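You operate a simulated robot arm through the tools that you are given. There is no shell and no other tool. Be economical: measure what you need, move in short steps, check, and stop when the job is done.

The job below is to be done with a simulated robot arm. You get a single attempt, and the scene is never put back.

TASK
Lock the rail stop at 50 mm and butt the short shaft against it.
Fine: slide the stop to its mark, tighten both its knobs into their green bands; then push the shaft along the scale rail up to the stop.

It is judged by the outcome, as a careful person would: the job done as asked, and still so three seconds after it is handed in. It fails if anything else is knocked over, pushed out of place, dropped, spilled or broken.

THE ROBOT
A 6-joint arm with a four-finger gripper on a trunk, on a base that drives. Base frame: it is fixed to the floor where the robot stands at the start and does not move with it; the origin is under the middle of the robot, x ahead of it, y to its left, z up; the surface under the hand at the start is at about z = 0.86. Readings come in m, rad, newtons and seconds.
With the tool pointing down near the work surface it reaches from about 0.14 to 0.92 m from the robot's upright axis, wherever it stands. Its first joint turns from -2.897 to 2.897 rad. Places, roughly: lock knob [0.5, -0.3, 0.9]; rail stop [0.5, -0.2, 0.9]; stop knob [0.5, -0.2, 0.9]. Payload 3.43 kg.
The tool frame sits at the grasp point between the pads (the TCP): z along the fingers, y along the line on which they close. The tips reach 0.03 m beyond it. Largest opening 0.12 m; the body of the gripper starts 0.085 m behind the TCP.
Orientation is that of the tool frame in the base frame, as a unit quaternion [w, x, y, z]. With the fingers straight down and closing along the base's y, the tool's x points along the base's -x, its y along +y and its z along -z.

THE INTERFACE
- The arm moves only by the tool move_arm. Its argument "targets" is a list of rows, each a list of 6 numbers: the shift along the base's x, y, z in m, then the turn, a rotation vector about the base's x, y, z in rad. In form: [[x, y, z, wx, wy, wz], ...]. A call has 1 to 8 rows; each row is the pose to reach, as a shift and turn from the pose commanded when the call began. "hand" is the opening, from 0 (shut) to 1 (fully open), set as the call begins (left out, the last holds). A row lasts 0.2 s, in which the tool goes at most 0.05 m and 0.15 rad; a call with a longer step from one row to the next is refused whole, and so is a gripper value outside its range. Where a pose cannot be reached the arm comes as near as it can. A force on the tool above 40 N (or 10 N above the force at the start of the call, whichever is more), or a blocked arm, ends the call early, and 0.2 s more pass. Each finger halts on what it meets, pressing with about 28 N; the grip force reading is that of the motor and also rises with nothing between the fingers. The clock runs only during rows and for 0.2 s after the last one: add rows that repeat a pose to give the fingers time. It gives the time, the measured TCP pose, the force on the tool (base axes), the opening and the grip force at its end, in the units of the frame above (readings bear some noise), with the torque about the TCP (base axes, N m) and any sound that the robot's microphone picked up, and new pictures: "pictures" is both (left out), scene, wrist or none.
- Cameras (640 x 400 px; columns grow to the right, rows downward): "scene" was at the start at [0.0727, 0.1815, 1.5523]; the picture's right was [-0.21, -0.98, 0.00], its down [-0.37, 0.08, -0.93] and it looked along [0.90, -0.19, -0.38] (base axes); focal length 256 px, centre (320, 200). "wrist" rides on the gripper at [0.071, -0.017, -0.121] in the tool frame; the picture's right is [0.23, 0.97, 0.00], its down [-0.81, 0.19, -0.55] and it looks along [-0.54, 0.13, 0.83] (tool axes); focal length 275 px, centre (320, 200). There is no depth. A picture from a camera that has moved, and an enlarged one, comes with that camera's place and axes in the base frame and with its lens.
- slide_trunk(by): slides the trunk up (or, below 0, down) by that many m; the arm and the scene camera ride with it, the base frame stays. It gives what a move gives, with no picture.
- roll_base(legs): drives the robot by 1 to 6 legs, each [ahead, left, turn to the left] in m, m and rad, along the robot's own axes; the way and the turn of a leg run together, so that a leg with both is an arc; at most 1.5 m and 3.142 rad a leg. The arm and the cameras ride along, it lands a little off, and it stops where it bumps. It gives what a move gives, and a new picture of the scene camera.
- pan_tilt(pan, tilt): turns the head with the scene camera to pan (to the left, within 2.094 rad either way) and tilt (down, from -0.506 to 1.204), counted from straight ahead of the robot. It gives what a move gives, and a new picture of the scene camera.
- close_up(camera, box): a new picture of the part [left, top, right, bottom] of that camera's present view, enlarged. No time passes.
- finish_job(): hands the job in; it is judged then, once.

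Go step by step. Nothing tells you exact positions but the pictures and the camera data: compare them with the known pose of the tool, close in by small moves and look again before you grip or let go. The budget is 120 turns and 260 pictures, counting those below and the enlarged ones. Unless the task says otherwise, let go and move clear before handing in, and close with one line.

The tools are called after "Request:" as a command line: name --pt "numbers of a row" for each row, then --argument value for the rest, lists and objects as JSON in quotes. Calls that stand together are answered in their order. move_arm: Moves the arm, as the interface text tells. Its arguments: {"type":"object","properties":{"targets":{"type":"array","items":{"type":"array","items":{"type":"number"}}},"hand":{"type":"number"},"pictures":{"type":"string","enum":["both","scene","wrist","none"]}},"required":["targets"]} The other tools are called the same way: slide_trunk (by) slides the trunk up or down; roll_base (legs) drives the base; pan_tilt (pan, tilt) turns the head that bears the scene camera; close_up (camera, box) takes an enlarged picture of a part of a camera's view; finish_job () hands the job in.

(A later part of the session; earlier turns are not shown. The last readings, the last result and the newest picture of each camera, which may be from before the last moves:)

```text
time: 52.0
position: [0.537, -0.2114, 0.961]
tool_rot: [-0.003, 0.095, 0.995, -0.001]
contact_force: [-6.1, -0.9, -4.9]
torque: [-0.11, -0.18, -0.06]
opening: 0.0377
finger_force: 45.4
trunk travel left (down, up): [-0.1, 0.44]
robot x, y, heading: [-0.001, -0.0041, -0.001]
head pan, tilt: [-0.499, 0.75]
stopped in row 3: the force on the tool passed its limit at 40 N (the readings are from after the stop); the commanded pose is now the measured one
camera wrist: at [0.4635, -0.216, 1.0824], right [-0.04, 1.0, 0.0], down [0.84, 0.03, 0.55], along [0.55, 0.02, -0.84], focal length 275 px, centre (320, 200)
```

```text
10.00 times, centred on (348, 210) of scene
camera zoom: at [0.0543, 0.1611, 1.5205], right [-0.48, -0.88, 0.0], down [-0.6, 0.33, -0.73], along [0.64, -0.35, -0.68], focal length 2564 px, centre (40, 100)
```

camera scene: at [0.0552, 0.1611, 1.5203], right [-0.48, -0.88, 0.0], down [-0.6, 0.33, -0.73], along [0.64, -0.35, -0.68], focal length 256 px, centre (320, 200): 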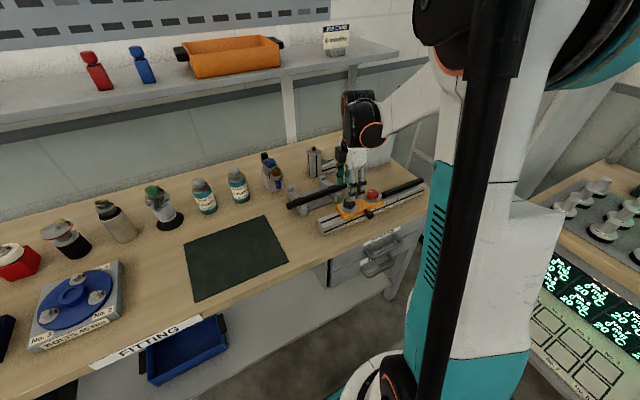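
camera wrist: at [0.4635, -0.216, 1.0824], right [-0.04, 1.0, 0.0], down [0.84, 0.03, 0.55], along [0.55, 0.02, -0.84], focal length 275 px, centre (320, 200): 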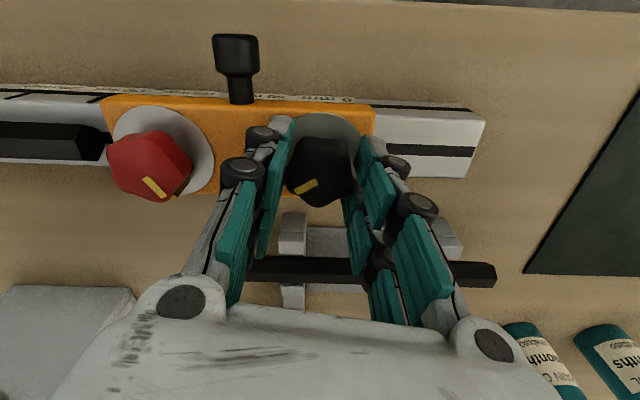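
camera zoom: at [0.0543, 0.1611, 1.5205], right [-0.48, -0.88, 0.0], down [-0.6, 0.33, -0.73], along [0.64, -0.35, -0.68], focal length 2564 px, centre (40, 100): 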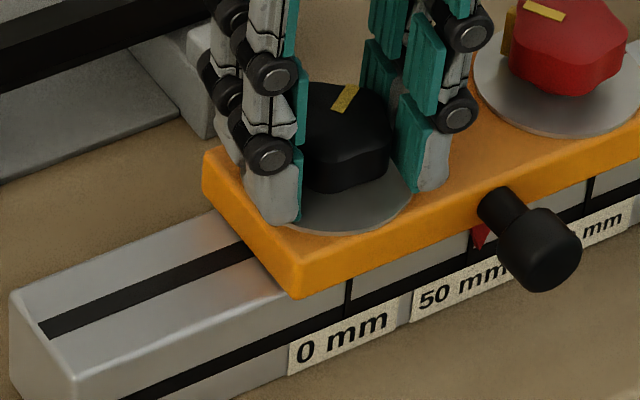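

Tool at -11° yaw; a further ~8° should put the mark mid-green. I relieve x and turn that.

Request:
move_arm --pt "-0.0006 0 0 0 0 -0.05" --pt "-0.0006 0 0 0 0 -0.1" --pt "-0.0006 0 0 0 0 -0.15" --pt "-0.0006 0 0 0 0 -0.15" --pictures "none"

Request:
move_arm --pt "0 0 0 0 0 0" --pt "0 0 0 0 0 0" --pt "0 0 0.03 0 0 0" --pt "0 0 0.06 0 0 0" --pt "0 0 0.06 0 0 0" --hand 0.6 --pictures "wrist"

Request:
close_up --camera "wrist" --box '[240, 80, 400, 180]'

Request:
close_up --camera "scene" --box '[348, 202, 380, 222]'

```text
time: 53.0
position: [0.5349, -0.2114, 0.9616]
tool_rot: [-0.001, 0.17, 0.985, 0.001]
contact_force: [0.3, 0.7, 16.6]
torque: [0.29, 0.81, -0.06]
opening: 0.038
finger_force: 44.6
trunk travel left (down, up): [-0.1, 0.44]
robot x, y, heading: [0.002, -0.0003, 0.003]
head pan, tilt: [-0.499, 0.75]
```

```text
time: 54.2
position: [0.5363, -0.2118, 1.0237]
tool_rot: [-0.003, 0.169, 0.986, 0.0]
contact_force: [0.1, 0.1, 0.4]
torque: [-0.02, -0.01, 0.0]
opening: 0.0721
finger_force: 0.1
trunk travel left (down, up): [-0.1, 0.44]
robot x, y, heading: [-0.0043, 0.0013, 0.003]
head pan, tilt: [-0.499, 0.75]
camera wrist: at [0.4633, -0.205, 1.1434], right [0.11, 0.99, 0.0], down [0.83, -0.09, 0.55], along [0.55, -0.06, -0.84], focal length 275 px, centre (320, 200)
```

wrist: 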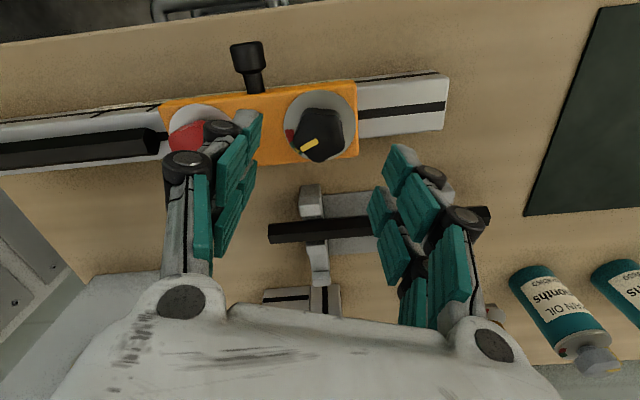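

```text
4.00 times, centred on (320, 130) of wrist
camera zoom: at [0.4633, -0.205, 1.1434], right [0.11, 0.99, 0.0], down [0.83, -0.09, 0.55], along [0.55, -0.06, -0.84], focal length 1101 px, centre (320, 480)
```

zoom: 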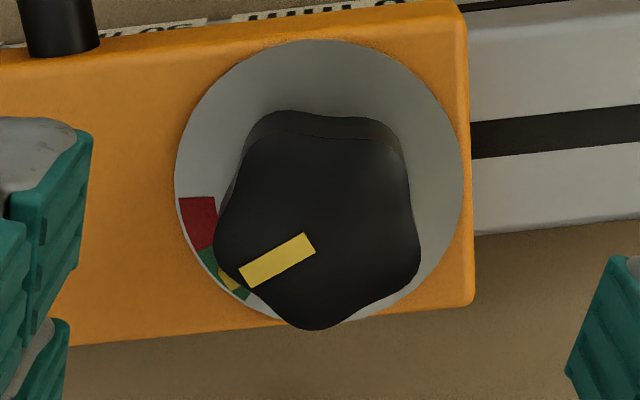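

```text
16.00 times, centred on (364, 212) of scene
camera zoom: at [0.0544, 0.1612, 1.5202], right [-0.48, -0.88, 0.0], down [-0.6, 0.33, -0.73], along [0.64, -0.35, -0.68], focal length 4102 px, centre (-384, 8)
```

zoom: 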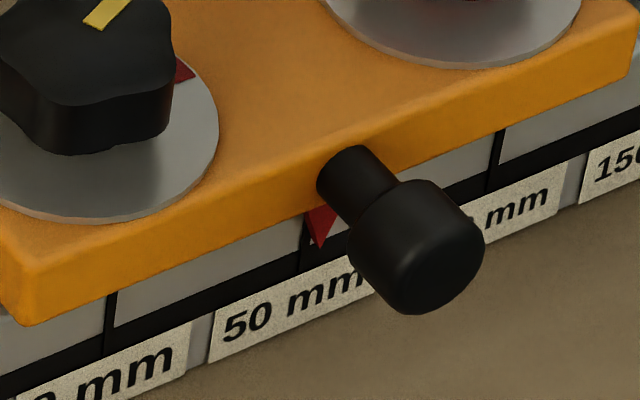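

The black mark is centred in green. The scene camera suggests ≈50.5 mm; I'll verify from the -y side before doing the red knob.

Request:
move_arm --pt "-0.01 -0.01 0.04 0 0 0.05" --pt "-0.035 -0.045 0.04 0 0 0.1" --pt "-0.06 -0.08 0.04 0 0 0.15" --pt "-0.085 -0.115 0.04 0 0 0.2" --pt "-0.11 -0.15 0.03 0 0 0.25" --pt "-0.135 -0.19 0.01 0 0 0.3" --pt "-0.163 -0.226 -0.01 0 0 0.34" --pt "-0.163 -0.226 -0.01 0 0 0.34" --hand 0 --pictures "wrist"

Request:
close_up --camera "wrist" --box '[422, 245, 486, 285]'

```text
refused: row 6 steps farther than a row can; nothing moved
```

```text
10.00 times, centred on (454, 265) of wrist
camera zoom: at [0.4633, -0.205, 1.1434], right [0.11, 0.99, 0.0], down [0.83, -0.09, 0.55], along [0.55, -0.06, -0.84], focal length 2753 px, centre (-1020, -450)
```

zoom: 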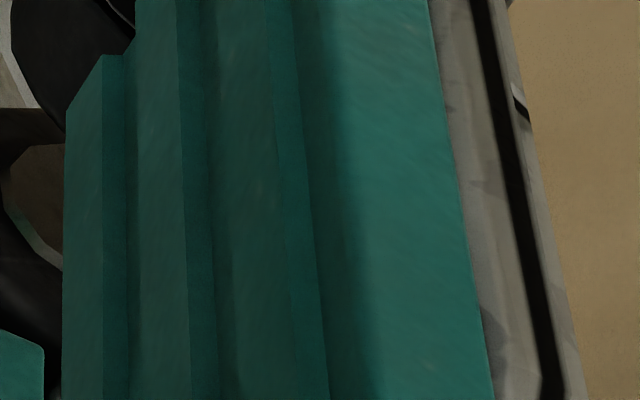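

The step was slightly too long; I resend with even rows.

Request:
move_arm --pt "-0.01 -0.01 0.04 0 0 0.05" --pt "-0.035 -0.045 0.045 0 0 0.1" --pt "-0.06 -0.08 0.04 0 0 0.15" --pt "-0.085 -0.115 0.03 0 0 0.2" --pt "-0.11 -0.15 0.02 0 0 0.25" --pt "-0.135 -0.185 0.005 0 0 0.3" --pt "-0.163 -0.22 -0.01 0 0 0.34" --pt "-0.163 -0.226 -0.01 0 0 0.34" --hand 0 --pictures "wrist"

Request:
close_up --camera "wrist" --box '[422, 245, 486, 285]'

```text
time: 56.0
position: [0.3709, -0.4388, 1.0106]
tool_rot: [-0.003, -0.001, 1.0, 0.001]
contact_force: [0.4, -0.7, 0.0]
torque: [0.05, 0.01, 0.0]
opening: 0.0001
finger_force: 28.6
trunk travel left (down, up): [-0.1, 0.44]
robot x, y, heading: [-0.0008, -0.0014, -0.003]
head pan, tilt: [-0.499, 0.75]
camera wrist: at [0.3005, -0.4569, 1.1317], right [-0.23, 0.97, 0.0], down [0.81, 0.19, 0.55], along [0.53, 0.13, -0.84], focal length 275 px, centre (320, 200)
```

wrist: 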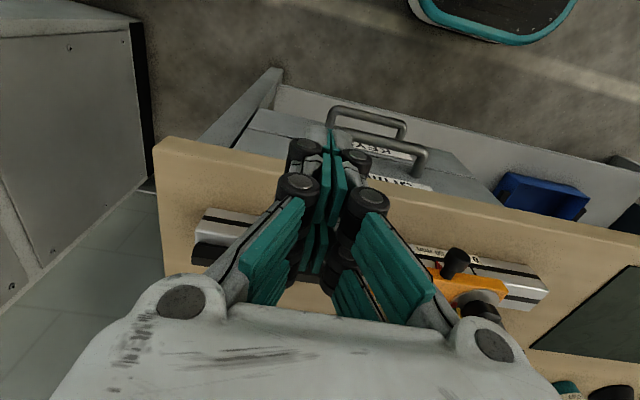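

```text
10.00 times, centred on (454, 265) of wrist
camera zoom: at [0.3005, -0.4569, 1.1317], right [-0.23, 0.97, 0.0], down [0.81, 0.19, 0.55], along [0.53, 0.13, -0.84], focal length 2753 px, centre (-1020, -450)
```

zoom: 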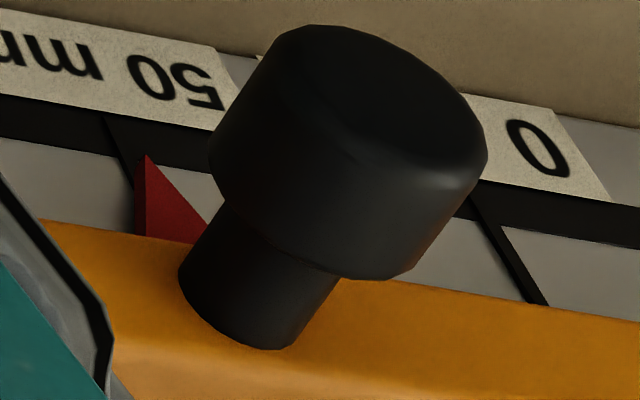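

Measured ≈50.7 mm, which I accept as on the mark. Now to the red knob, expected at about [0.536, -0.302], again pre-turned to 80° yaw.

Request:
move_arm --pt "0.0 0.0 0.04 0 0 0.12" --pt "0.02 0.015 0.07 0 0 0.26" --pt "0.045 0.035 0.07 0 0 0.4" --pt "0.07 0.055 0.07 0 0 0.54" --pt "0.095 0.075 0.07 0 0 0.68" --pt "0.12 0.095 0.07 0 0 0.82" --pt "0.145 0.115 0.07 0 0 0.96" --pt "0.165 0.136 0.07 0 0 1.1" --hand 0.6 --pictures "none"

Request:
move_arm --pt "0 0 0 0 0 0.14" --pt "0 0 -0.02 0 0 0.28" --pt "0 0 -0.05 0 0 0.34" --pt "0 0 -0.06 0 0 0.34" --pictures "wrist"

Request:
close_up --camera "wrist" --box '[240, 60, 400, 160]'

```text
time: 57.8
position: [0.5369, -0.3031, 1.0814]
tool_rot: [-0.003, -0.523, 0.852, -0.001]
contact_force: [-0.4, -0.7, 0.8]
torque: [0.04, 0.0, 0.02]
opening: 0.0722
finger_force: 0.2
trunk travel left (down, up): [-0.1, 0.44]
robot x, y, heading: [0.0, 0.0027, -0.002]
head pan, tilt: [-0.499, 0.75]
```

```text
time: 58.8
position: [0.5364, -0.3027, 1.0202]
tool_rot: [-0.003, -0.66, 0.751, -0.001]
contact_force: [-0.1, 0.0, -0.1]
torque: [0.01, 0.03, 0.01]
opening: 0.0719
finger_force: 0.1
trunk travel left (down, up): [-0.1, 0.44]
robot x, y, heading: [0.0044, -0.0015, 0.006]
head pan, tilt: [-0.499, 0.75]
camera wrist: at [0.5444, -0.3759, 1.1414], right [-0.99, -0.1, 0.0], down [-0.08, 0.83, 0.55], along [-0.06, 0.55, -0.84], focal length 275 px, centre (320, 200)
```

wrist: 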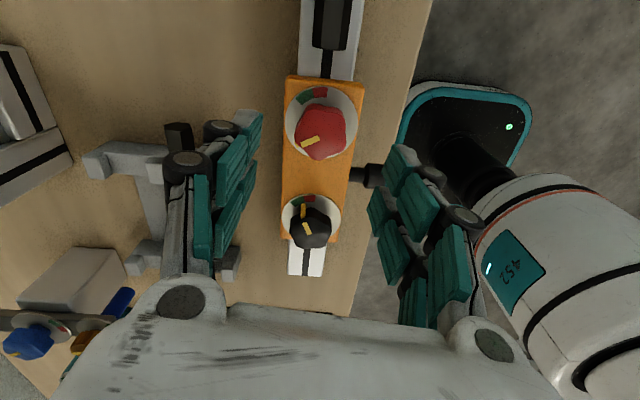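

```text
4.00 times, centred on (320, 110) of wrist
camera zoom: at [0.5444, -0.3759, 1.1414], right [-0.99, -0.1, 0.0], down [-0.08, 0.83, 0.55], along [-0.06, 0.55, -0.84], focal length 1101 px, centre (320, 560)
```

zoom: 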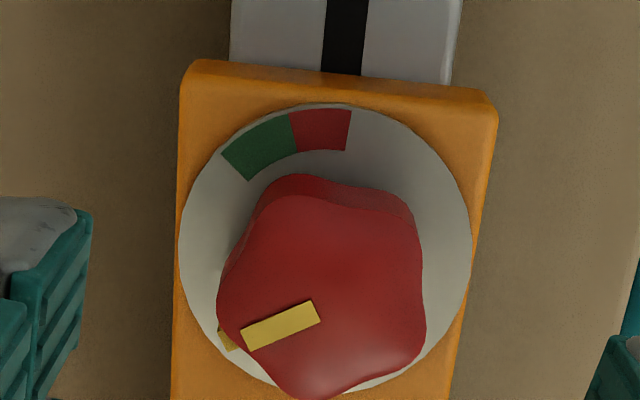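

Red knob centre is about [0.5354, -0.3065]; it needs ~100° clockwise too. I lower onto it and close.

Request:
move_arm --pt "-0.001 -0.0037 -0.02 0 0 0" --pt "-0.001 -0.0037 -0.04 0 0 0" --pt "-0.001 -0.0037 -0.059 0 0 0" --pt "-0.001 -0.0037 -0.059 0 0 0" --hand 0.6 --pictures "none"

Request:
move_arm --pt "0 0 0 0 0 0" --pt "0 0 0 0 0 0" --pt "0 0 0 0 0 0" --hand 0.15 --pictures "wrist"

Request:
close_up --camera "wrist" --box '[216, 80, 424, 210]'

```text
time: 59.8
position: [0.5355, -0.3041, 0.9626]
tool_rot: [-0.003, -0.659, 0.752, -0.001]
contact_force: [0.2, -0.1, -0.8]
torque: [0.0, 0.0, -0.03]
opening: 0.0722
finger_force: 0.2
trunk travel left (down, up): [-0.1, 0.44]
robot x, y, heading: [-0.0015, -0.0029, -0.003]
head pan, tilt: [-0.499, 0.75]
```

```text
time: 60.6
position: [0.5346, -0.3042, 0.9635]
tool_rot: [-0.002, -0.659, 0.752, -0.002]
contact_force: [0.9, -0.4, 2.7]
torque: [-0.02, 0.03, 0.01]
opening: 0.0384
finger_force: 45.0
trunk travel left (down, up): [-0.1, 0.44]
robot x, y, heading: [0.0001, 0.0027, 0.002]
head pan, tilt: [-0.499, 0.75]
camera wrist: at [0.5435, -0.3784, 1.0839], right [-0.99, -0.1, 0.0], down [-0.08, 0.83, 0.55], along [-0.06, 0.55, -0.84], focal length 275 px, centre (320, 200)
```

wrist: 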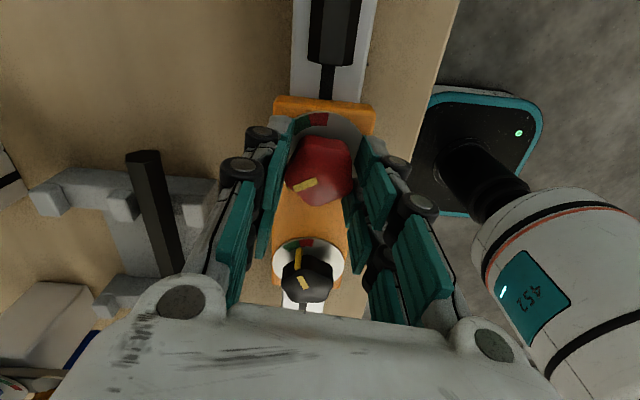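

```text
3.08 times, centred on (320, 145) of wrist
camera zoom: at [0.5435, -0.3784, 1.0839], right [-0.99, -0.1, 0.0], down [-0.08, 0.83, 0.55], along [-0.06, 0.55, -0.84], focal length 847 px, centre (320, 369)
```

zoom: 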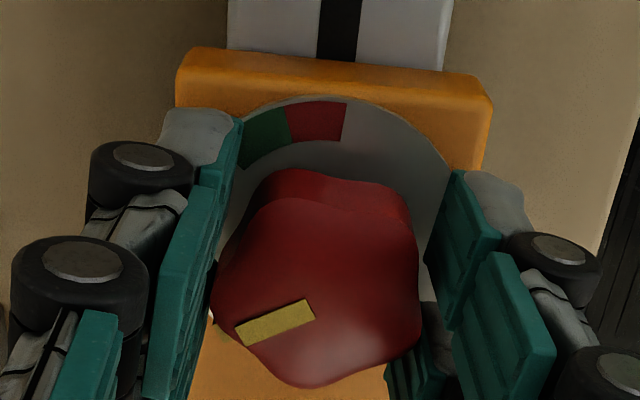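

Clean, low-force grip. I turn clockwise in portions.

Request:
move_arm --pt "0 0 0 0 0 -0.08" --pt "0 0 0 0 0 -0.16" --pt "0 0 0 0 0 -0.24" --pt "0 0 0 0 0 -0.32" --pt "0 0 0 0 0 -0.4" --pt "0 0 0 0 0 -0.4" --pictures "none"

Request:
move_arm --pt "0 0 0 0 0 -0.08" --pt "0 0 0 0 0 -0.16" --pt "0 0 0 0 0 -0.24" --pt "0 0 0 0 0 -0.32" --pt "0 0 0 0 0 -0.4" --pt "0 0 0 0 0 -0.4" --pictures "none"

```text
time: 62.0
position: [0.5352, -0.3055, 0.9642]
tool_rot: [-0.003, -0.496, 0.868, -0.001]
contact_force: [1.8, -2.1, 33.6]
torque: [-0.17, 0.26, 0.0]
opening: 0.0382
finger_force: 45.2
trunk travel left (down, up): [-0.1, 0.44]
robot x, y, heading: [-0.0002, 0.0019, 0.004]
head pan, tilt: [-0.499, 0.75]
```

```text
time: 63.4
position: [0.5358, -0.3046, 0.9627]
tool_rot: [-0.001, -0.314, 0.949, 0.0]
contact_force: [10.2, -7.9, 30.5]
torque: [-0.31, -0.56, -0.16]
opening: 0.038
finger_force: 45.1
trunk travel left (down, up): [-0.1, 0.44]
robot x, y, heading: [-0.002, 0.0027, 0.001]
head pan, tilt: [-0.499, 0.75]
```

Request:
move_arm --pt "0 0 0.002 0 0 0" --pt "0 0 0.002 0 0 -0.08" --pt "0 0 0.002 0 0 -0.16" --pt "0 0 0.002 0 0 -0.24" --pt "0 0 0.002 0 0 -0.32" --pt "0 0 0.002 0 0 -0.4" --pt "0 0 0.002 0 0 -0.4" --pictures "none"

Request:
move_arm --pt "0 0 0 0 0 -0.08" --pt "0 0 0 0 0 -0.16" --pt "0 0 0 0 0 -0.24" --pt "0 0 0 0 0 -0.32" --pt "0 0 0 0 0 -0.36" --pt "0 0 0 0 0 -0.36" --pictures "wrist"

Request:
close_up --camera "scene" --box '[348, 202, 380, 222]'

```text
time: 65.0
position: [0.537, -0.3056, 0.9639]
tool_rot: [-0.002, -0.118, 0.993, 0.0]
contact_force: [-17.4, 7.5, -35.8]
torque: [0.14, 0.63, -0.13]
opening: 0.0378
finger_force: 45.6
trunk travel left (down, up): [-0.1, 0.44]
robot x, y, heading: [-0.0036, 0.0017, -0.002]
head pan, tilt: [-0.499, 0.75]
```

```text
time: 66.4
position: [0.5364, -0.3061, 0.965]
tool_rot: [-0.002, 0.061, 0.998, 0.001]
contact_force: [-24.9, 6.8, -19.3]
torque: [0.22, 0.91, -0.1]
opening: 0.0376
finger_force: 44.9
trunk travel left (down, up): [-0.1, 0.44]
robot x, y, heading: [-0.002, -0.002, 0.002]
head pan, tilt: [-0.499, 0.75]
camera wrist: at [0.4643, -0.3152, 1.0853], right [-0.11, 0.99, 0.0], down [0.83, 0.09, 0.55], along [0.55, 0.06, -0.84], focal length 275 px, centre (320, 200)
```

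wrist: 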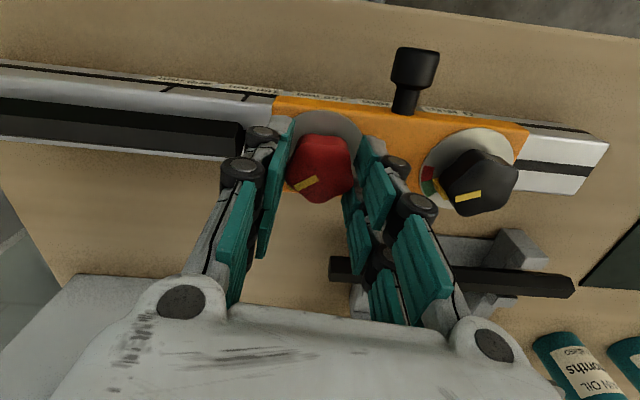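

```text
16.00 times, centred on (364, 212) of scene
camera zoom: at [0.0535, 0.1611, 1.5203], right [-0.48, -0.88, 0.0], down [-0.6, 0.33, -0.73], along [0.64, -0.35, -0.68], focal length 4102 px, centre (-384, 8)
```

zoom: 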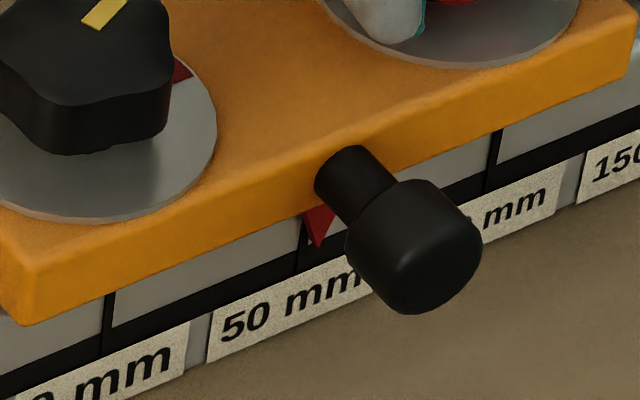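

The stop hasn't moved. I relieve strain, turn the last ~13°, then release and look.

Request:
move_arm --pt "-0.002 0 -0.001 0 0 0" --pt "-0.002 0 -0.001 0 0 -0.08" --pt "-0.002 0 -0.001 0 0 -0.16" --pt "-0.002 0 -0.001 0 0 -0.22" --pt "-0.002 0 -0.001 0 0 -0.22" --pictures "none"

Request:
move_arm --pt "0 0 0 0 0 0" --pt "0 0 0 0 0 0" --pt "0 0 0.03 0 0 0" --pt "0 0 0.06 0 0 0" --pt "0 0 0.06 0 0 0" --hand 0.6 --pictures "wrist"

Request:
close_up --camera "wrist" --box '[240, 80, 400, 180]'

```text
time: 67.6
position: [0.5361, -0.3047, 0.9641]
tool_rot: [0.0, 0.171, 0.985, -0.001]
contact_force: [13.6, -5.7, 35.2]
torque: [-0.22, -0.43, -0.05]
opening: 0.0379
finger_force: 44.6
trunk travel left (down, up): [-0.1, 0.44]
robot x, y, heading: [-0.0047, -0.0004, -0.001]
head pan, tilt: [-0.499, 0.75]
```

```text
time: 68.8
position: [0.5343, -0.3046, 1.0228]
tool_rot: [-0.002, 0.169, 0.986, 0.0]
contact_force: [0.5, 0.0, -0.2]
torque: [-0.03, 0.01, -0.02]
opening: 0.0722
finger_force: 0.0
trunk travel left (down, up): [-0.1, 0.44]
robot x, y, heading: [-0.0047, 0.0002, 0.001]
head pan, tilt: [-0.499, 0.75]
camera wrist: at [0.4624, -0.2982, 1.1444], right [0.11, 0.99, 0.0], down [0.83, -0.09, 0.55], along [0.55, -0.06, -0.84], focal length 275 px, centre (320, 200)
```

wrist: 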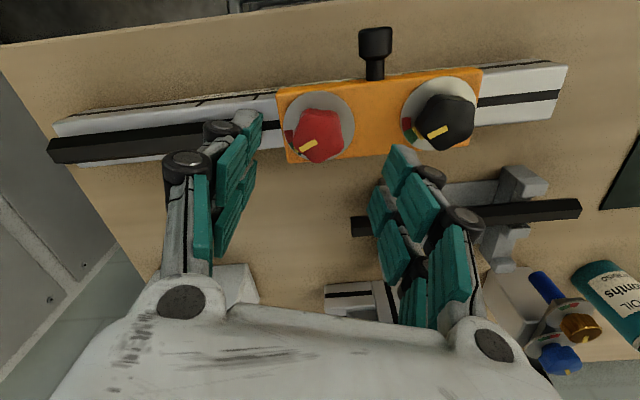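

```text
4.00 times, centred on (320, 130) of wrist
camera zoom: at [0.4624, -0.2982, 1.1444], right [0.11, 0.99, 0.0], down [0.83, -0.09, 0.55], along [0.55, -0.06, -0.84], focal length 1101 px, centre (320, 480)
```

zoom: 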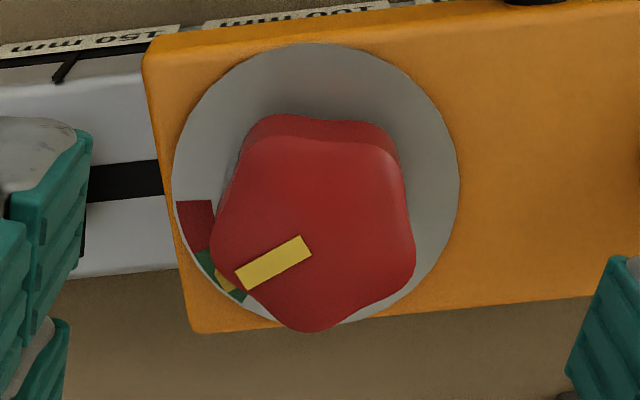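

Both knobs sit mid-green. Next the short shaft: its near end is ~20 mm from the stop, far end at about y=-0.55. I go up and across to look at that end.

Request:
move_arm --pt "0 0 0.04 0 0 0.08" --pt "-0.02 -0.03 0.06 0 0 0.16" --pt "-0.035 -0.07 0.07 0 0 0.24" --pt "-0.045 -0.11 0.07 0 0 0.34" --pt "-0.055 -0.15 0.07 0 0 0.34" --pt "-0.06 -0.18 0.07 0 0 0.34" --pt "-0.06 -0.18 0.07 0 0 0.34" --hand 0

Request:
close_up --camera "wrist" --box '[160, 100, 480, 300]'

Request:
close_up --camera "scene" --box '[330, 140, 458, 220]'

```text
time: 70.4
position: [0.4751, -0.4879, 1.0944]
tool_rot: [-0.003, 0.0, 1.0, 0.001]
contact_force: [0.7, -0.7, -0.6]
torque: [0.05, -0.05, 0.0]
opening: 0.0
finger_force: 27.5
trunk travel left (down, up): [-0.1, 0.44]
robot x, y, heading: [-0.0024, -0.0018, 0.001]
head pan, tilt: [-0.499, 0.75]
camera scene: at [0.0547, 0.1607, 1.5203], right [-0.48, -0.88, 0.0], down [-0.6, 0.33, -0.73], along [0.64, -0.35, -0.68], focal length 256 px, centre (320, 200)
camera wrist: at [0.4043, -0.5071, 1.2147], right [-0.23, 0.97, 0.0], down [0.81, 0.19, 0.55], along [0.53, 0.13, -0.84], focal length 275 px, centre (320, 200)
```

scene: 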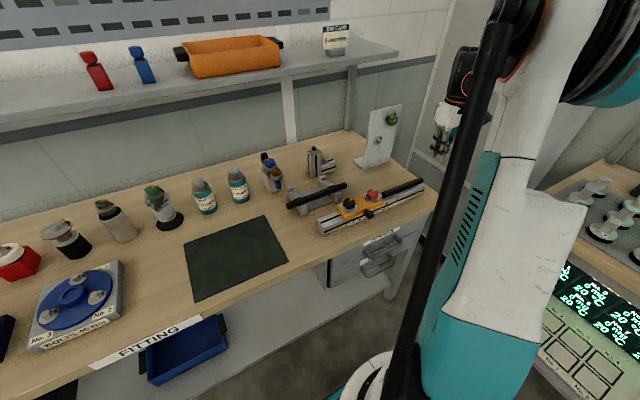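
wrist: 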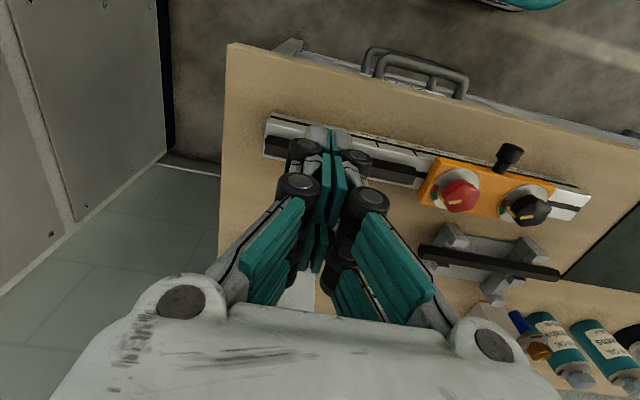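

```text
2.00 times, centred on (320, 200) of wrist
camera zoom: at [0.4043, -0.5071, 1.2147], right [-0.23, 0.97, 0.0], down [0.81, 0.19, 0.55], along [0.53, 0.13, -0.84], focal length 551 px, centre (320, 200)
```

zoom: 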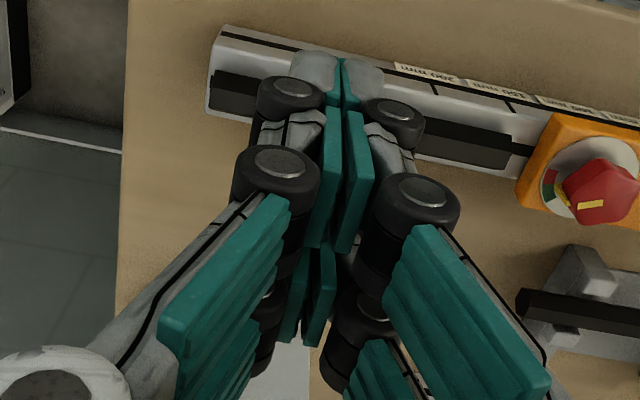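

```text
5.00 times, centred on (394, 180) of scene
camera zoom: at [0.0547, 0.1607, 1.5203], right [-0.48, -0.88, 0.0], down [-0.6, 0.33, -0.73], along [0.64, -0.35, -0.68], focal length 1282 px, centre (-50, 300)
```

zoom: 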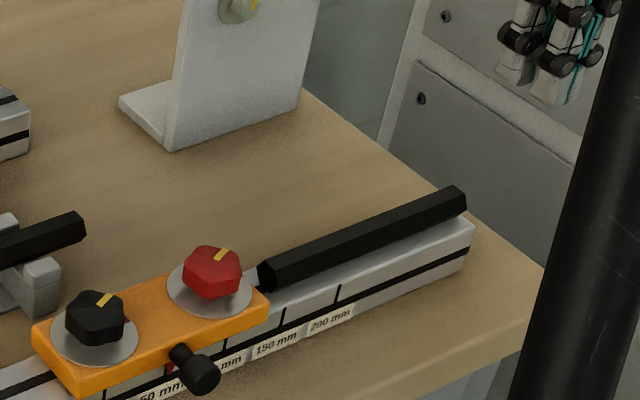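

The shaft's far end is about [0.5375, -0.537], flush with the rail's end. I'll bring the closed fingers down beyond it.

Request:
move_arm --pt "0.02 -0.035 0 0 0 0" --pt "0.045 -0.07 0 0 0 0" --pt "0.0625 -0.1 0 0 0 0" --pt "0.0625 -0.1 -0.04 0 0 0" --pt "0.0625 -0.1 -0.08 0 0 0" --pt "0.0625 -0.1 -0.11 0 0 0" --pt "0.0625 -0.1 -0.11 0 0 0" --hand 0

Request:
close_up --camera "wrist" --box '[240, 80, 480, 230]'

Request:
close_up --camera "scene" --box '[370, 140, 466, 200]'

```text
time: 72.0
position: [0.5354, -0.5868, 0.9827]
tool_rot: [-0.002, 0.0, 1.0, 0.001]
contact_force: [0.1, -0.2, 0.3]
torque: [0.04, 0.03, 0.02]
opening: 0.0002
finger_force: 28.2
trunk travel left (down, up): [-0.1, 0.44]
robot x, y, heading: [0.0003, 0.0034, 0.002]
head pan, tilt: [-0.499, 0.75]
camera scene: at [0.0548, 0.1608, 1.5203], right [-0.48, -0.88, 0.0], down [-0.6, 0.33, -0.73], along [0.64, -0.35, -0.68], focal length 256 px, centre (320, 200)
camera wrist: at [0.4651, -0.6046, 1.1038], right [-0.23, 0.97, 0.0], down [0.81, 0.19, 0.55], along [0.53, 0.13, -0.84], focal length 275 px, centre (320, 200)
```

scene: 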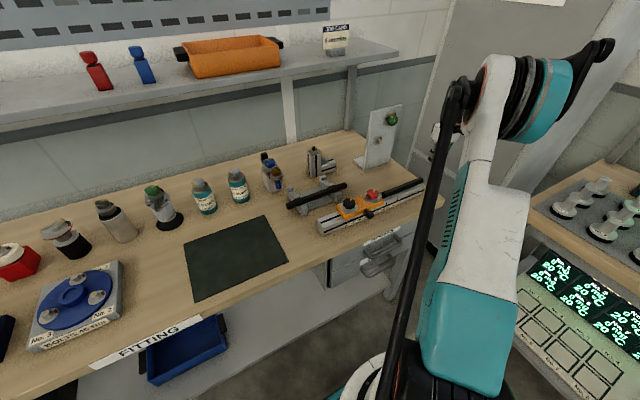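
wrist: 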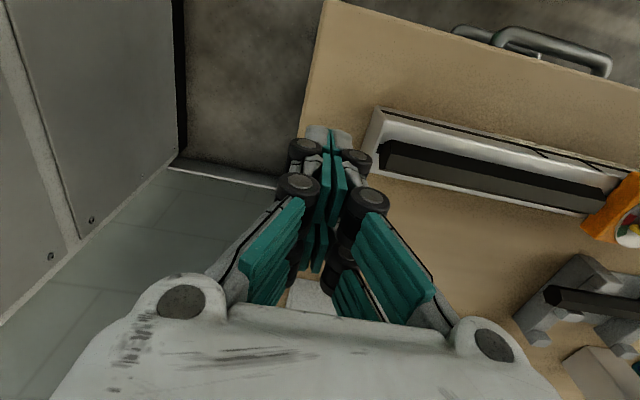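

```text
2.67 times, centred on (360, 155) of wrist
camera zoom: at [0.4651, -0.6046, 1.1038], right [-0.23, 0.97, 0.0], down [0.81, 0.19, 0.55], along [0.53, 0.13, -0.84], focal length 734 px, centre (213, 320)
```

zoom: 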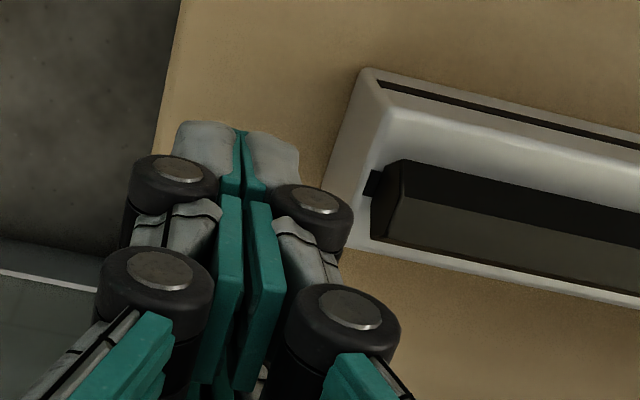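

```text
6.67 times, centred on (418, 170) of scene
camera zoom: at [0.0548, 0.1608, 1.5203], right [-0.48, -0.88, 0.0], down [-0.6, 0.33, -0.73], along [0.64, -0.35, -0.68], focal length 1709 px, centre (-333, 400)
```

zoom: 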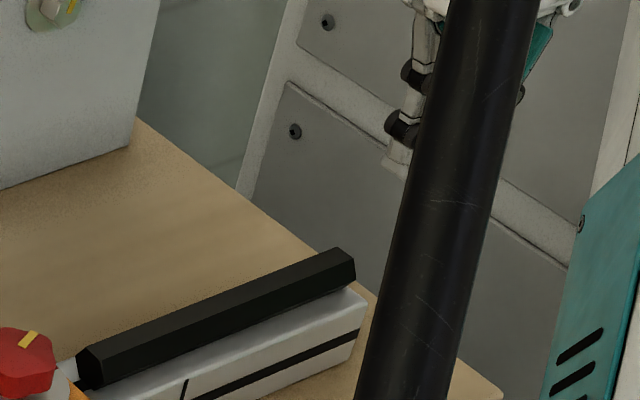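

Aligned with the shaft axis. I lower to shaft height and approach its end.

Request:
move_arm --pt "0.001 0 -0.025 0 0 0" --pt "0.001 0 -0.043 0 0 0" --pt "0.001 0.015 -0.043 0 0 0" --pt "0.001 0.025 -0.043 0 0 0" --pt "0.001 0.025 -0.043 0 0 0" --hand 0 --pictures "wrist"

Request:
close_up --camera "wrist" --box '[240, 80, 480, 230]'

```text
time: 73.2
position: [0.5361, -0.5593, 0.9414]
tool_rot: [-0.003, 0.001, 1.0, 0.001]
contact_force: [0.2, 0.2, 0.0]
torque: [0.03, 0.03, 0.04]
opening: 0.0001
finger_force: 28.1
trunk travel left (down, up): [-0.1, 0.44]
robot x, y, heading: [0.0, 0.0025, 0.002]
head pan, tilt: [-0.499, 0.75]
camera wrist: at [0.4653, -0.5778, 1.0614], right [-0.23, 0.97, 0.0], down [0.81, 0.19, 0.55], along [0.53, 0.13, -0.84], focal length 275 px, centre (320, 200)
```

wrist: 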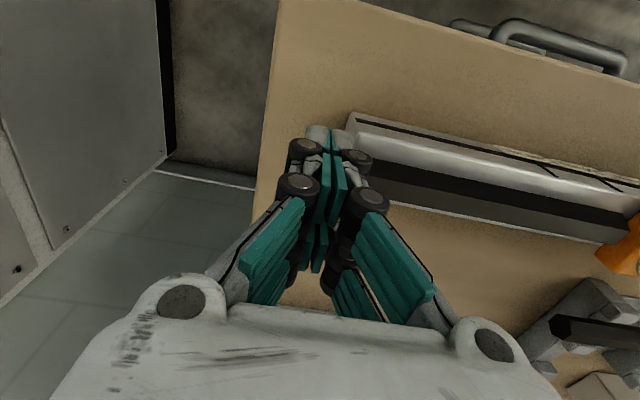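

```text
2.67 times, centred on (360, 155) of wrist
camera zoom: at [0.4653, -0.5778, 1.0614], right [-0.23, 0.97, 0.0], down [0.81, 0.19, 0.55], along [0.53, 0.13, -0.84], focal length 734 px, centre (213, 320)
```

zoom: 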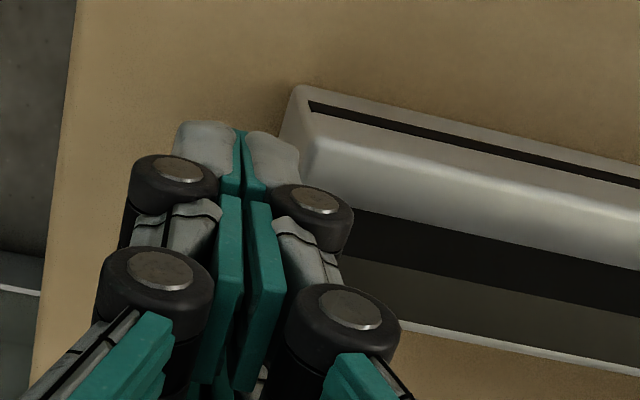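

No contact yet. I push slowly along the rail, watching the force.

Request:
move_arm --pt "0 0.004 0 0 0 0" --pt "0 0.008 0 0 0 0" --pt "0 0.012 0 0 0 0" --pt "0 0.016 0 0 0 0" --pt "0 0.02 0 0 0 0" --pt "0 0.02 0 0 0 0" --hand 0 --pictures "wrist"

Request:
close_up --camera "scene" --box '[350, 160, 446, 220]'

```text
time: 74.6
position: [0.5373, -0.5405, 0.9388]
tool_rot: [-0.002, 0.0, 1.0, 0.001]
contact_force: [-0.6, -0.6, 0.4]
torque: [-0.03, 0.0, -0.01]
opening: 0.0
finger_force: 27.5
trunk travel left (down, up): [-0.1, 0.44]
robot x, y, heading: [-0.0001, 0.0013, -0.003]
head pan, tilt: [-0.499, 0.75]
camera wrist: at [0.4671, -0.5583, 1.0598], right [-0.23, 0.97, 0.0], down [0.81, 0.19, 0.55], along [0.53, 0.13, -0.84], focal length 275 px, centre (320, 200)
```

wrist: 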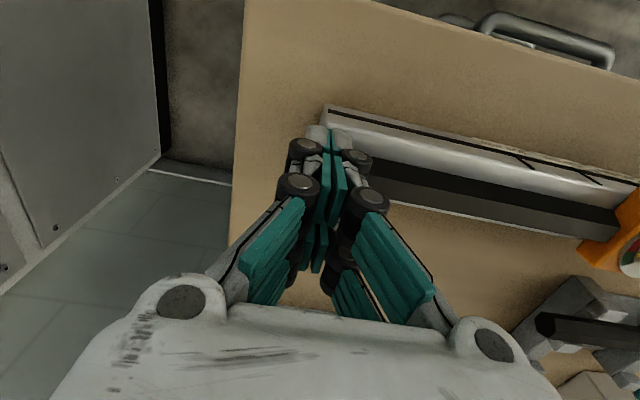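

```text
6.67 times, centred on (398, 190) of scene
camera zoom: at [0.0546, 0.1608, 1.5203], right [-0.48, -0.88, 0.0], down [-0.6, 0.33, -0.73], along [0.64, -0.35, -0.68], focal length 1709 px, centre (-200, 267)
```

zoom: 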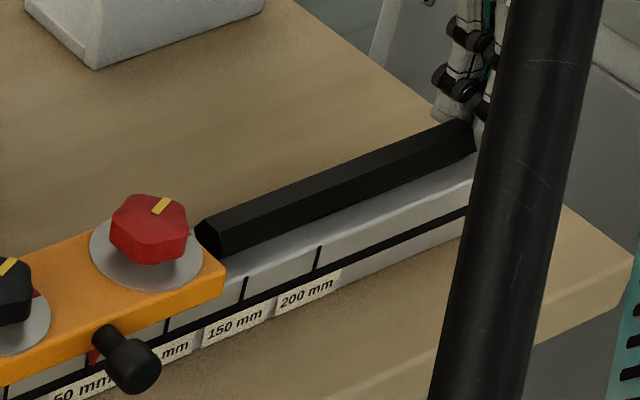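

Request:
move_arm --pt "0 0.003 0 0 0 0" --pt "0 0.006 0 0 0 0" --pt "0 0.009 0 0 0 0" --pt "0 0.012 0 0 0 0" --pt "0 0.012 0 0 0 0" --hand 0 --pictures "wrist"

Request:
close_up --camera "scene" --box '[350, 160, 446, 220]'

Request:
close_up --camera "wrist" --box '[320, 130, 640, 330]'

```text
time: 75.8
position: [0.5378, -0.5281, 0.9398]
tool_rot: [-0.003, 0.0, 1.0, -0.001]
contact_force: [0.7, -7.1, 3.1]
torque: [-0.05, -0.03, 0.01]
opening: 0.0001
finger_force: 28.2
trunk travel left (down, up): [-0.1, 0.44]
robot x, y, heading: [-0.0009, -0.0024, -0.003]
head pan, tilt: [-0.499, 0.75]
camera wrist: at [0.4671, -0.5464, 1.0607], right [-0.23, 0.97, 0.0], down [0.81, 0.19, 0.55], along [0.53, 0.13, -0.84], focal length 275 px, centre (320, 200)
```

wrist: 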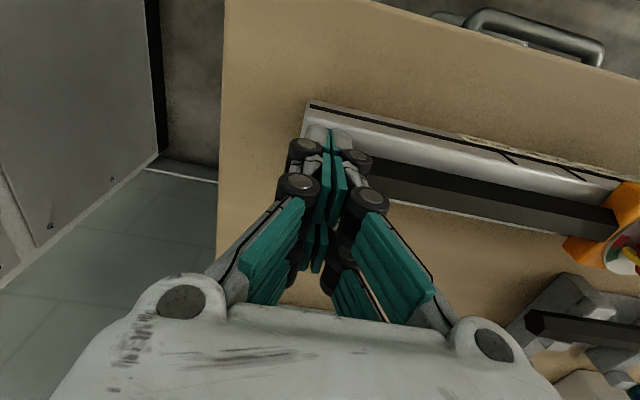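

```text
6.67 times, centred on (398, 190) of scene
camera zoom: at [0.0546, 0.1605, 1.5203], right [-0.48, -0.88, 0.0], down [-0.6, 0.33, -0.73], along [0.64, -0.35, -0.68], focal length 1709 px, centre (-200, 267)
```

zoom: 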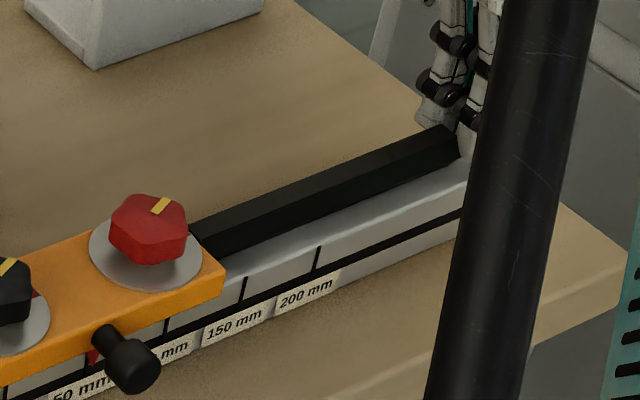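

```text
2.00 times, centred on (480, 230) of wrist
camera zoom: at [0.4671, -0.5464, 1.0607], right [-0.23, 0.97, 0.0], down [0.81, 0.19, 0.55], along [0.53, 0.13, -0.84], focal length 551 px, centre (0, 140)
```

zoom: 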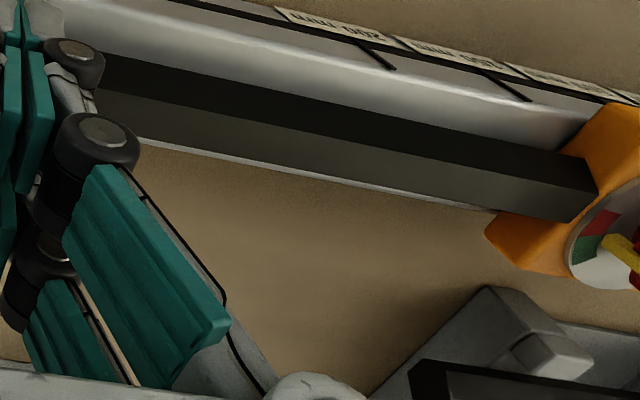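

The shaft moved and its end looks at the stop; a little more push will show whether the force rises.

Request:
move_arm --pt "0 0.0015 0 0 0 0" --pt "0 0.003 0 0 0 0" --pt "0 0.003 0 0 0 0" --hand 0 --pictures "none"

Request:
close_up --camera "scene" --box '[366, 180, 398, 200]'

```text
time: 76.6
position: [0.5374, -0.5276, 0.938]
tool_rot: [-0.003, 0.0, 1.0, 0.0]
contact_force: [4.7, -28.4, 16.8]
torque: [-0.22, -0.02, -0.04]
opening: 0.0001
finger_force: 27.9
trunk travel left (down, up): [-0.1, 0.44]
robot x, y, heading: [-0.0002, -0.0004, -0.004]
head pan, tilt: [-0.499, 0.75]
```

```text
16.00 times, centred on (382, 190) of scene
camera zoom: at [0.0541, 0.1588, 1.5206], right [-0.48, -0.88, 0.0], down [-0.6, 0.33, -0.73], along [0.64, -0.35, -0.68], focal length 4102 px, centre (-672, 360)
```

zoom: 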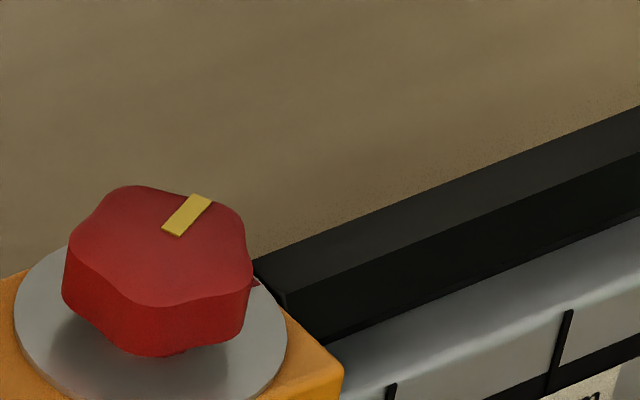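

The force rose to 28 N with no motion: the shaft is butted. I back off along -y, rise and verify everything.

Request:
move_arm --pt "0 -0.005 0 0 0 0" --pt "0 -0.03 0 0 0 0" --pt "0 -0.03 0.04 0 0 0" --pt "0 -0.03 0.08 0 0 0" --pt "-0.03 0.0 0.1 0 0 0" --pt "-0.065 0.03 0.11 0 0 0" --pt "-0.1 0.06 0.11 0 0 0" --pt "-0.13 0.08 0.11 0 0 0" --hand 0

Request:
close_up --camera "wrist" --box '[350, 180, 478, 260]'

Request:
close_up --camera "scene" --box '[310, 160, 438, 240]'

Request:
close_up --camera "scene" --box '[348, 202, 380, 222]'

```text
time: 78.4
position: [0.4082, -0.4451, 1.0499]
tool_rot: [-0.003, 0.0, 1.0, 0.0]
contact_force: [-0.5, 0.6, 0.1]
torque: [0.01, 0.0, 0.0]
opening: 0.0
finger_force: 27.7
trunk travel left (down, up): [-0.1, 0.44]
robot x, y, heading: [0.002, -0.0041, -0.002]
head pan, tilt: [-0.499, 0.75]
camera scene: at [0.0544, 0.1613, 1.5203], right [-0.48, -0.88, 0.0], down [-0.6, 0.33, -0.73], along [0.64, -0.35, -0.68], focal length 256 px, centre (320, 200)
camera wrist: at [0.337, -0.4633, 1.17], right [-0.23, 0.97, 0.0], down [0.81, 0.19, 0.55], along [0.53, 0.13, -0.84], focal length 275 px, centre (320, 200)
```

scene: 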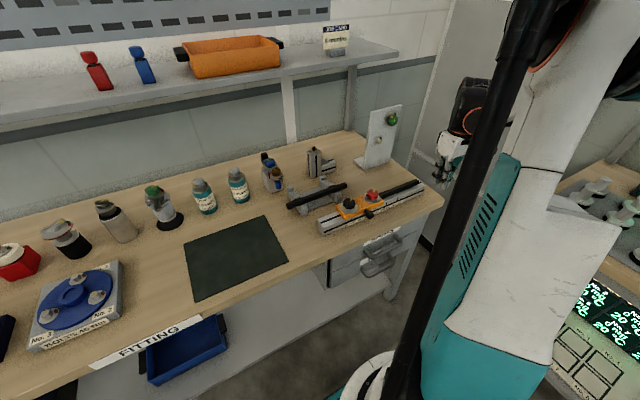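
wrist: 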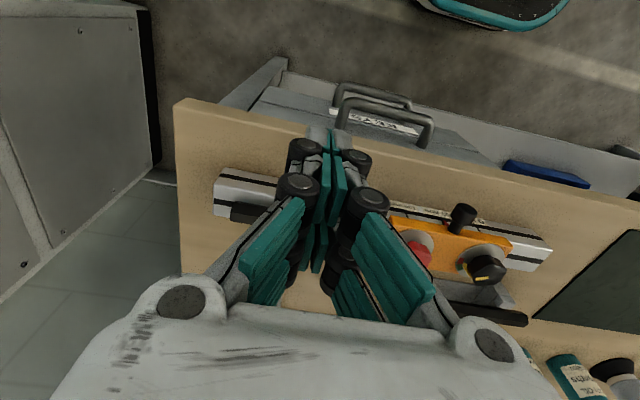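

```text
5.00 times, centred on (414, 220) of wrist
camera zoom: at [0.337, -0.4633, 1.17], right [-0.23, 0.97, 0.0], down [0.81, 0.19, 0.55], along [0.53, 0.13, -0.84], focal length 1376 px, centre (-150, 100)
```

zoom: 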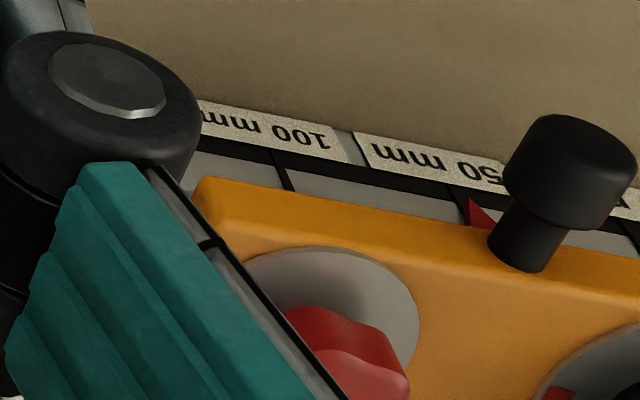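

```text
5.00 times, centred on (374, 200) of scene
camera zoom: at [0.0544, 0.1613, 1.5203], right [-0.48, -0.88, 0.0], down [-0.6, 0.33, -0.73], along [0.64, -0.35, -0.68], focal length 1282 px, centre (50, 200)
```

zoom: 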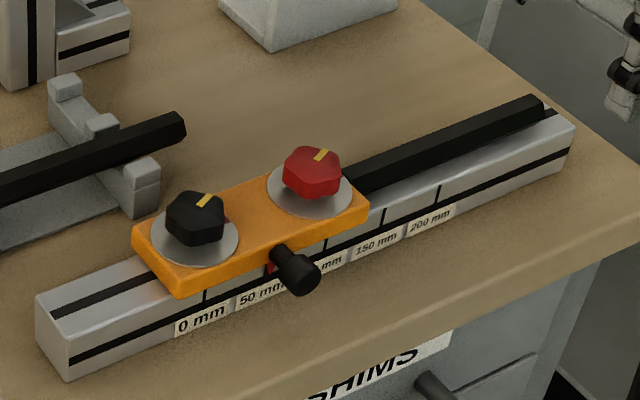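

```text
16.00 times, centred on (364, 212) of scene
camera zoom: at [0.0544, 0.1613, 1.5203], right [-0.48, -0.88, 0.0], down [-0.6, 0.33, -0.73], along [0.64, -0.35, -0.68], focal length 4102 px, centre (-384, 8)
```

zoom: 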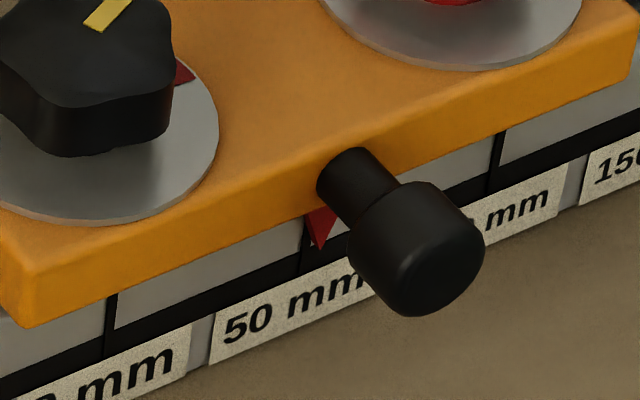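

The stop is unchanged at ≈50.5 mm. One last overhead look at the joint and both dials.

Request:
move_arm --pt "0 0.03 0.03 0 0 0" --pt "0.01 0.07 0.05 0 0 0" --pt "0.02 0.11 0.06 0 0 0" --pt "0.03 0.13 0.06 0 0 0" --pt "0.03 0.13 0.06 0 0 0" --hand 1 --pictures "wrist"

Request:
close_up --camera "wrist" --box '[210, 120, 402, 240]'

```text
time: 79.6
position: [0.4397, -0.3128, 1.1108]
tool_rot: [-0.002, 0.0, 1.0, 0.0]
contact_force: [-1.1, 0.8, -0.8]
torque: [0.04, 0.03, 0.0]
opening: 0.1203
finger_force: 0.0
trunk travel left (down, up): [-0.1, 0.44]
robot x, y, heading: [-0.0024, 0.0008, 0.005]
head pan, tilt: [-0.499, 0.75]
camera wrist: at [0.3688, -0.331, 1.232], right [-0.23, 0.97, 0.0], down [0.81, 0.19, 0.55], along [0.53, 0.13, -0.84], focal length 275 px, centre (320, 200)
```

wrist: 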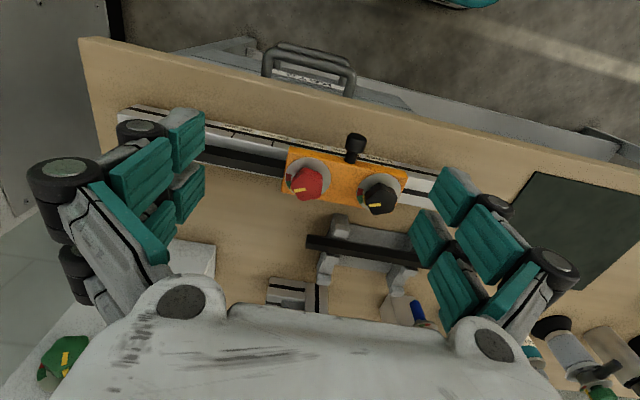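

```text
3.33 times, centred on (306, 180) of wrist
camera zoom: at [0.3688, -0.331, 1.232], right [-0.23, 0.97, 0.0], down [0.81, 0.19, 0.55], along [0.53, 0.13, -0.84], focal length 918 px, centre (367, 267)
```

zoom: 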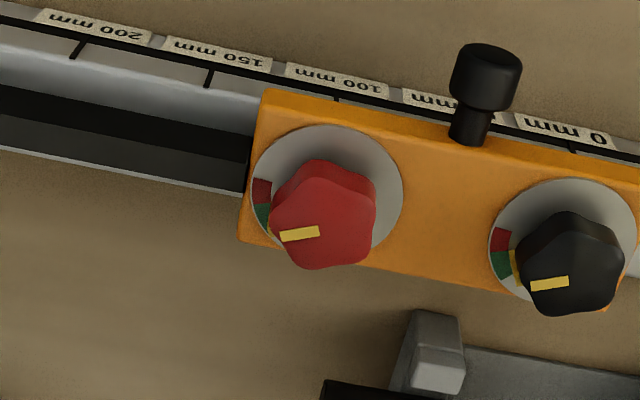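

Request:
close_up --camera "wrist" --box '[278, 155, 342, 195]'

Request:
close_up --camera "wrist" --box '[348, 175, 412, 215]'

```text
10.00 times, centred on (310, 175) of wrist
camera zoom: at [0.3688, -0.331, 1.232], right [-0.23, 0.97, 0.0], down [0.81, 0.19, 0.55], along [0.53, 0.13, -0.84], focal length 2753 px, centre (420, 450)
```

zoom: 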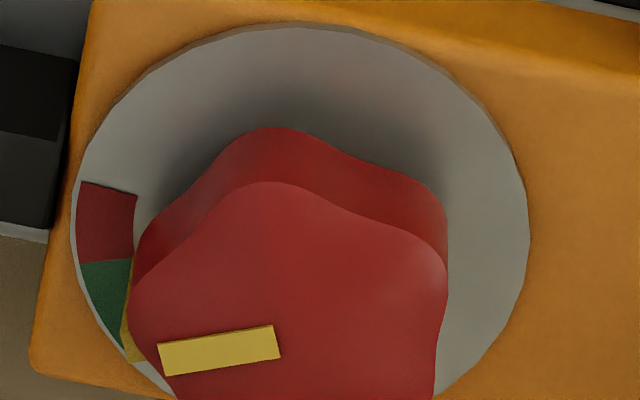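

```text
10.00 times, centred on (380, 195) of wrist
camera zoom: at [0.3688, -0.331, 1.232], right [-0.23, 0.97, 0.0], down [0.81, 0.19, 0.55], along [0.53, 0.13, -0.84], focal length 2753 px, centre (-280, 250)
```

zoom: 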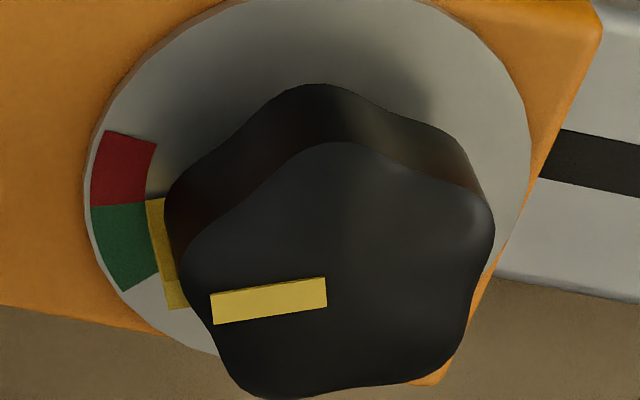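

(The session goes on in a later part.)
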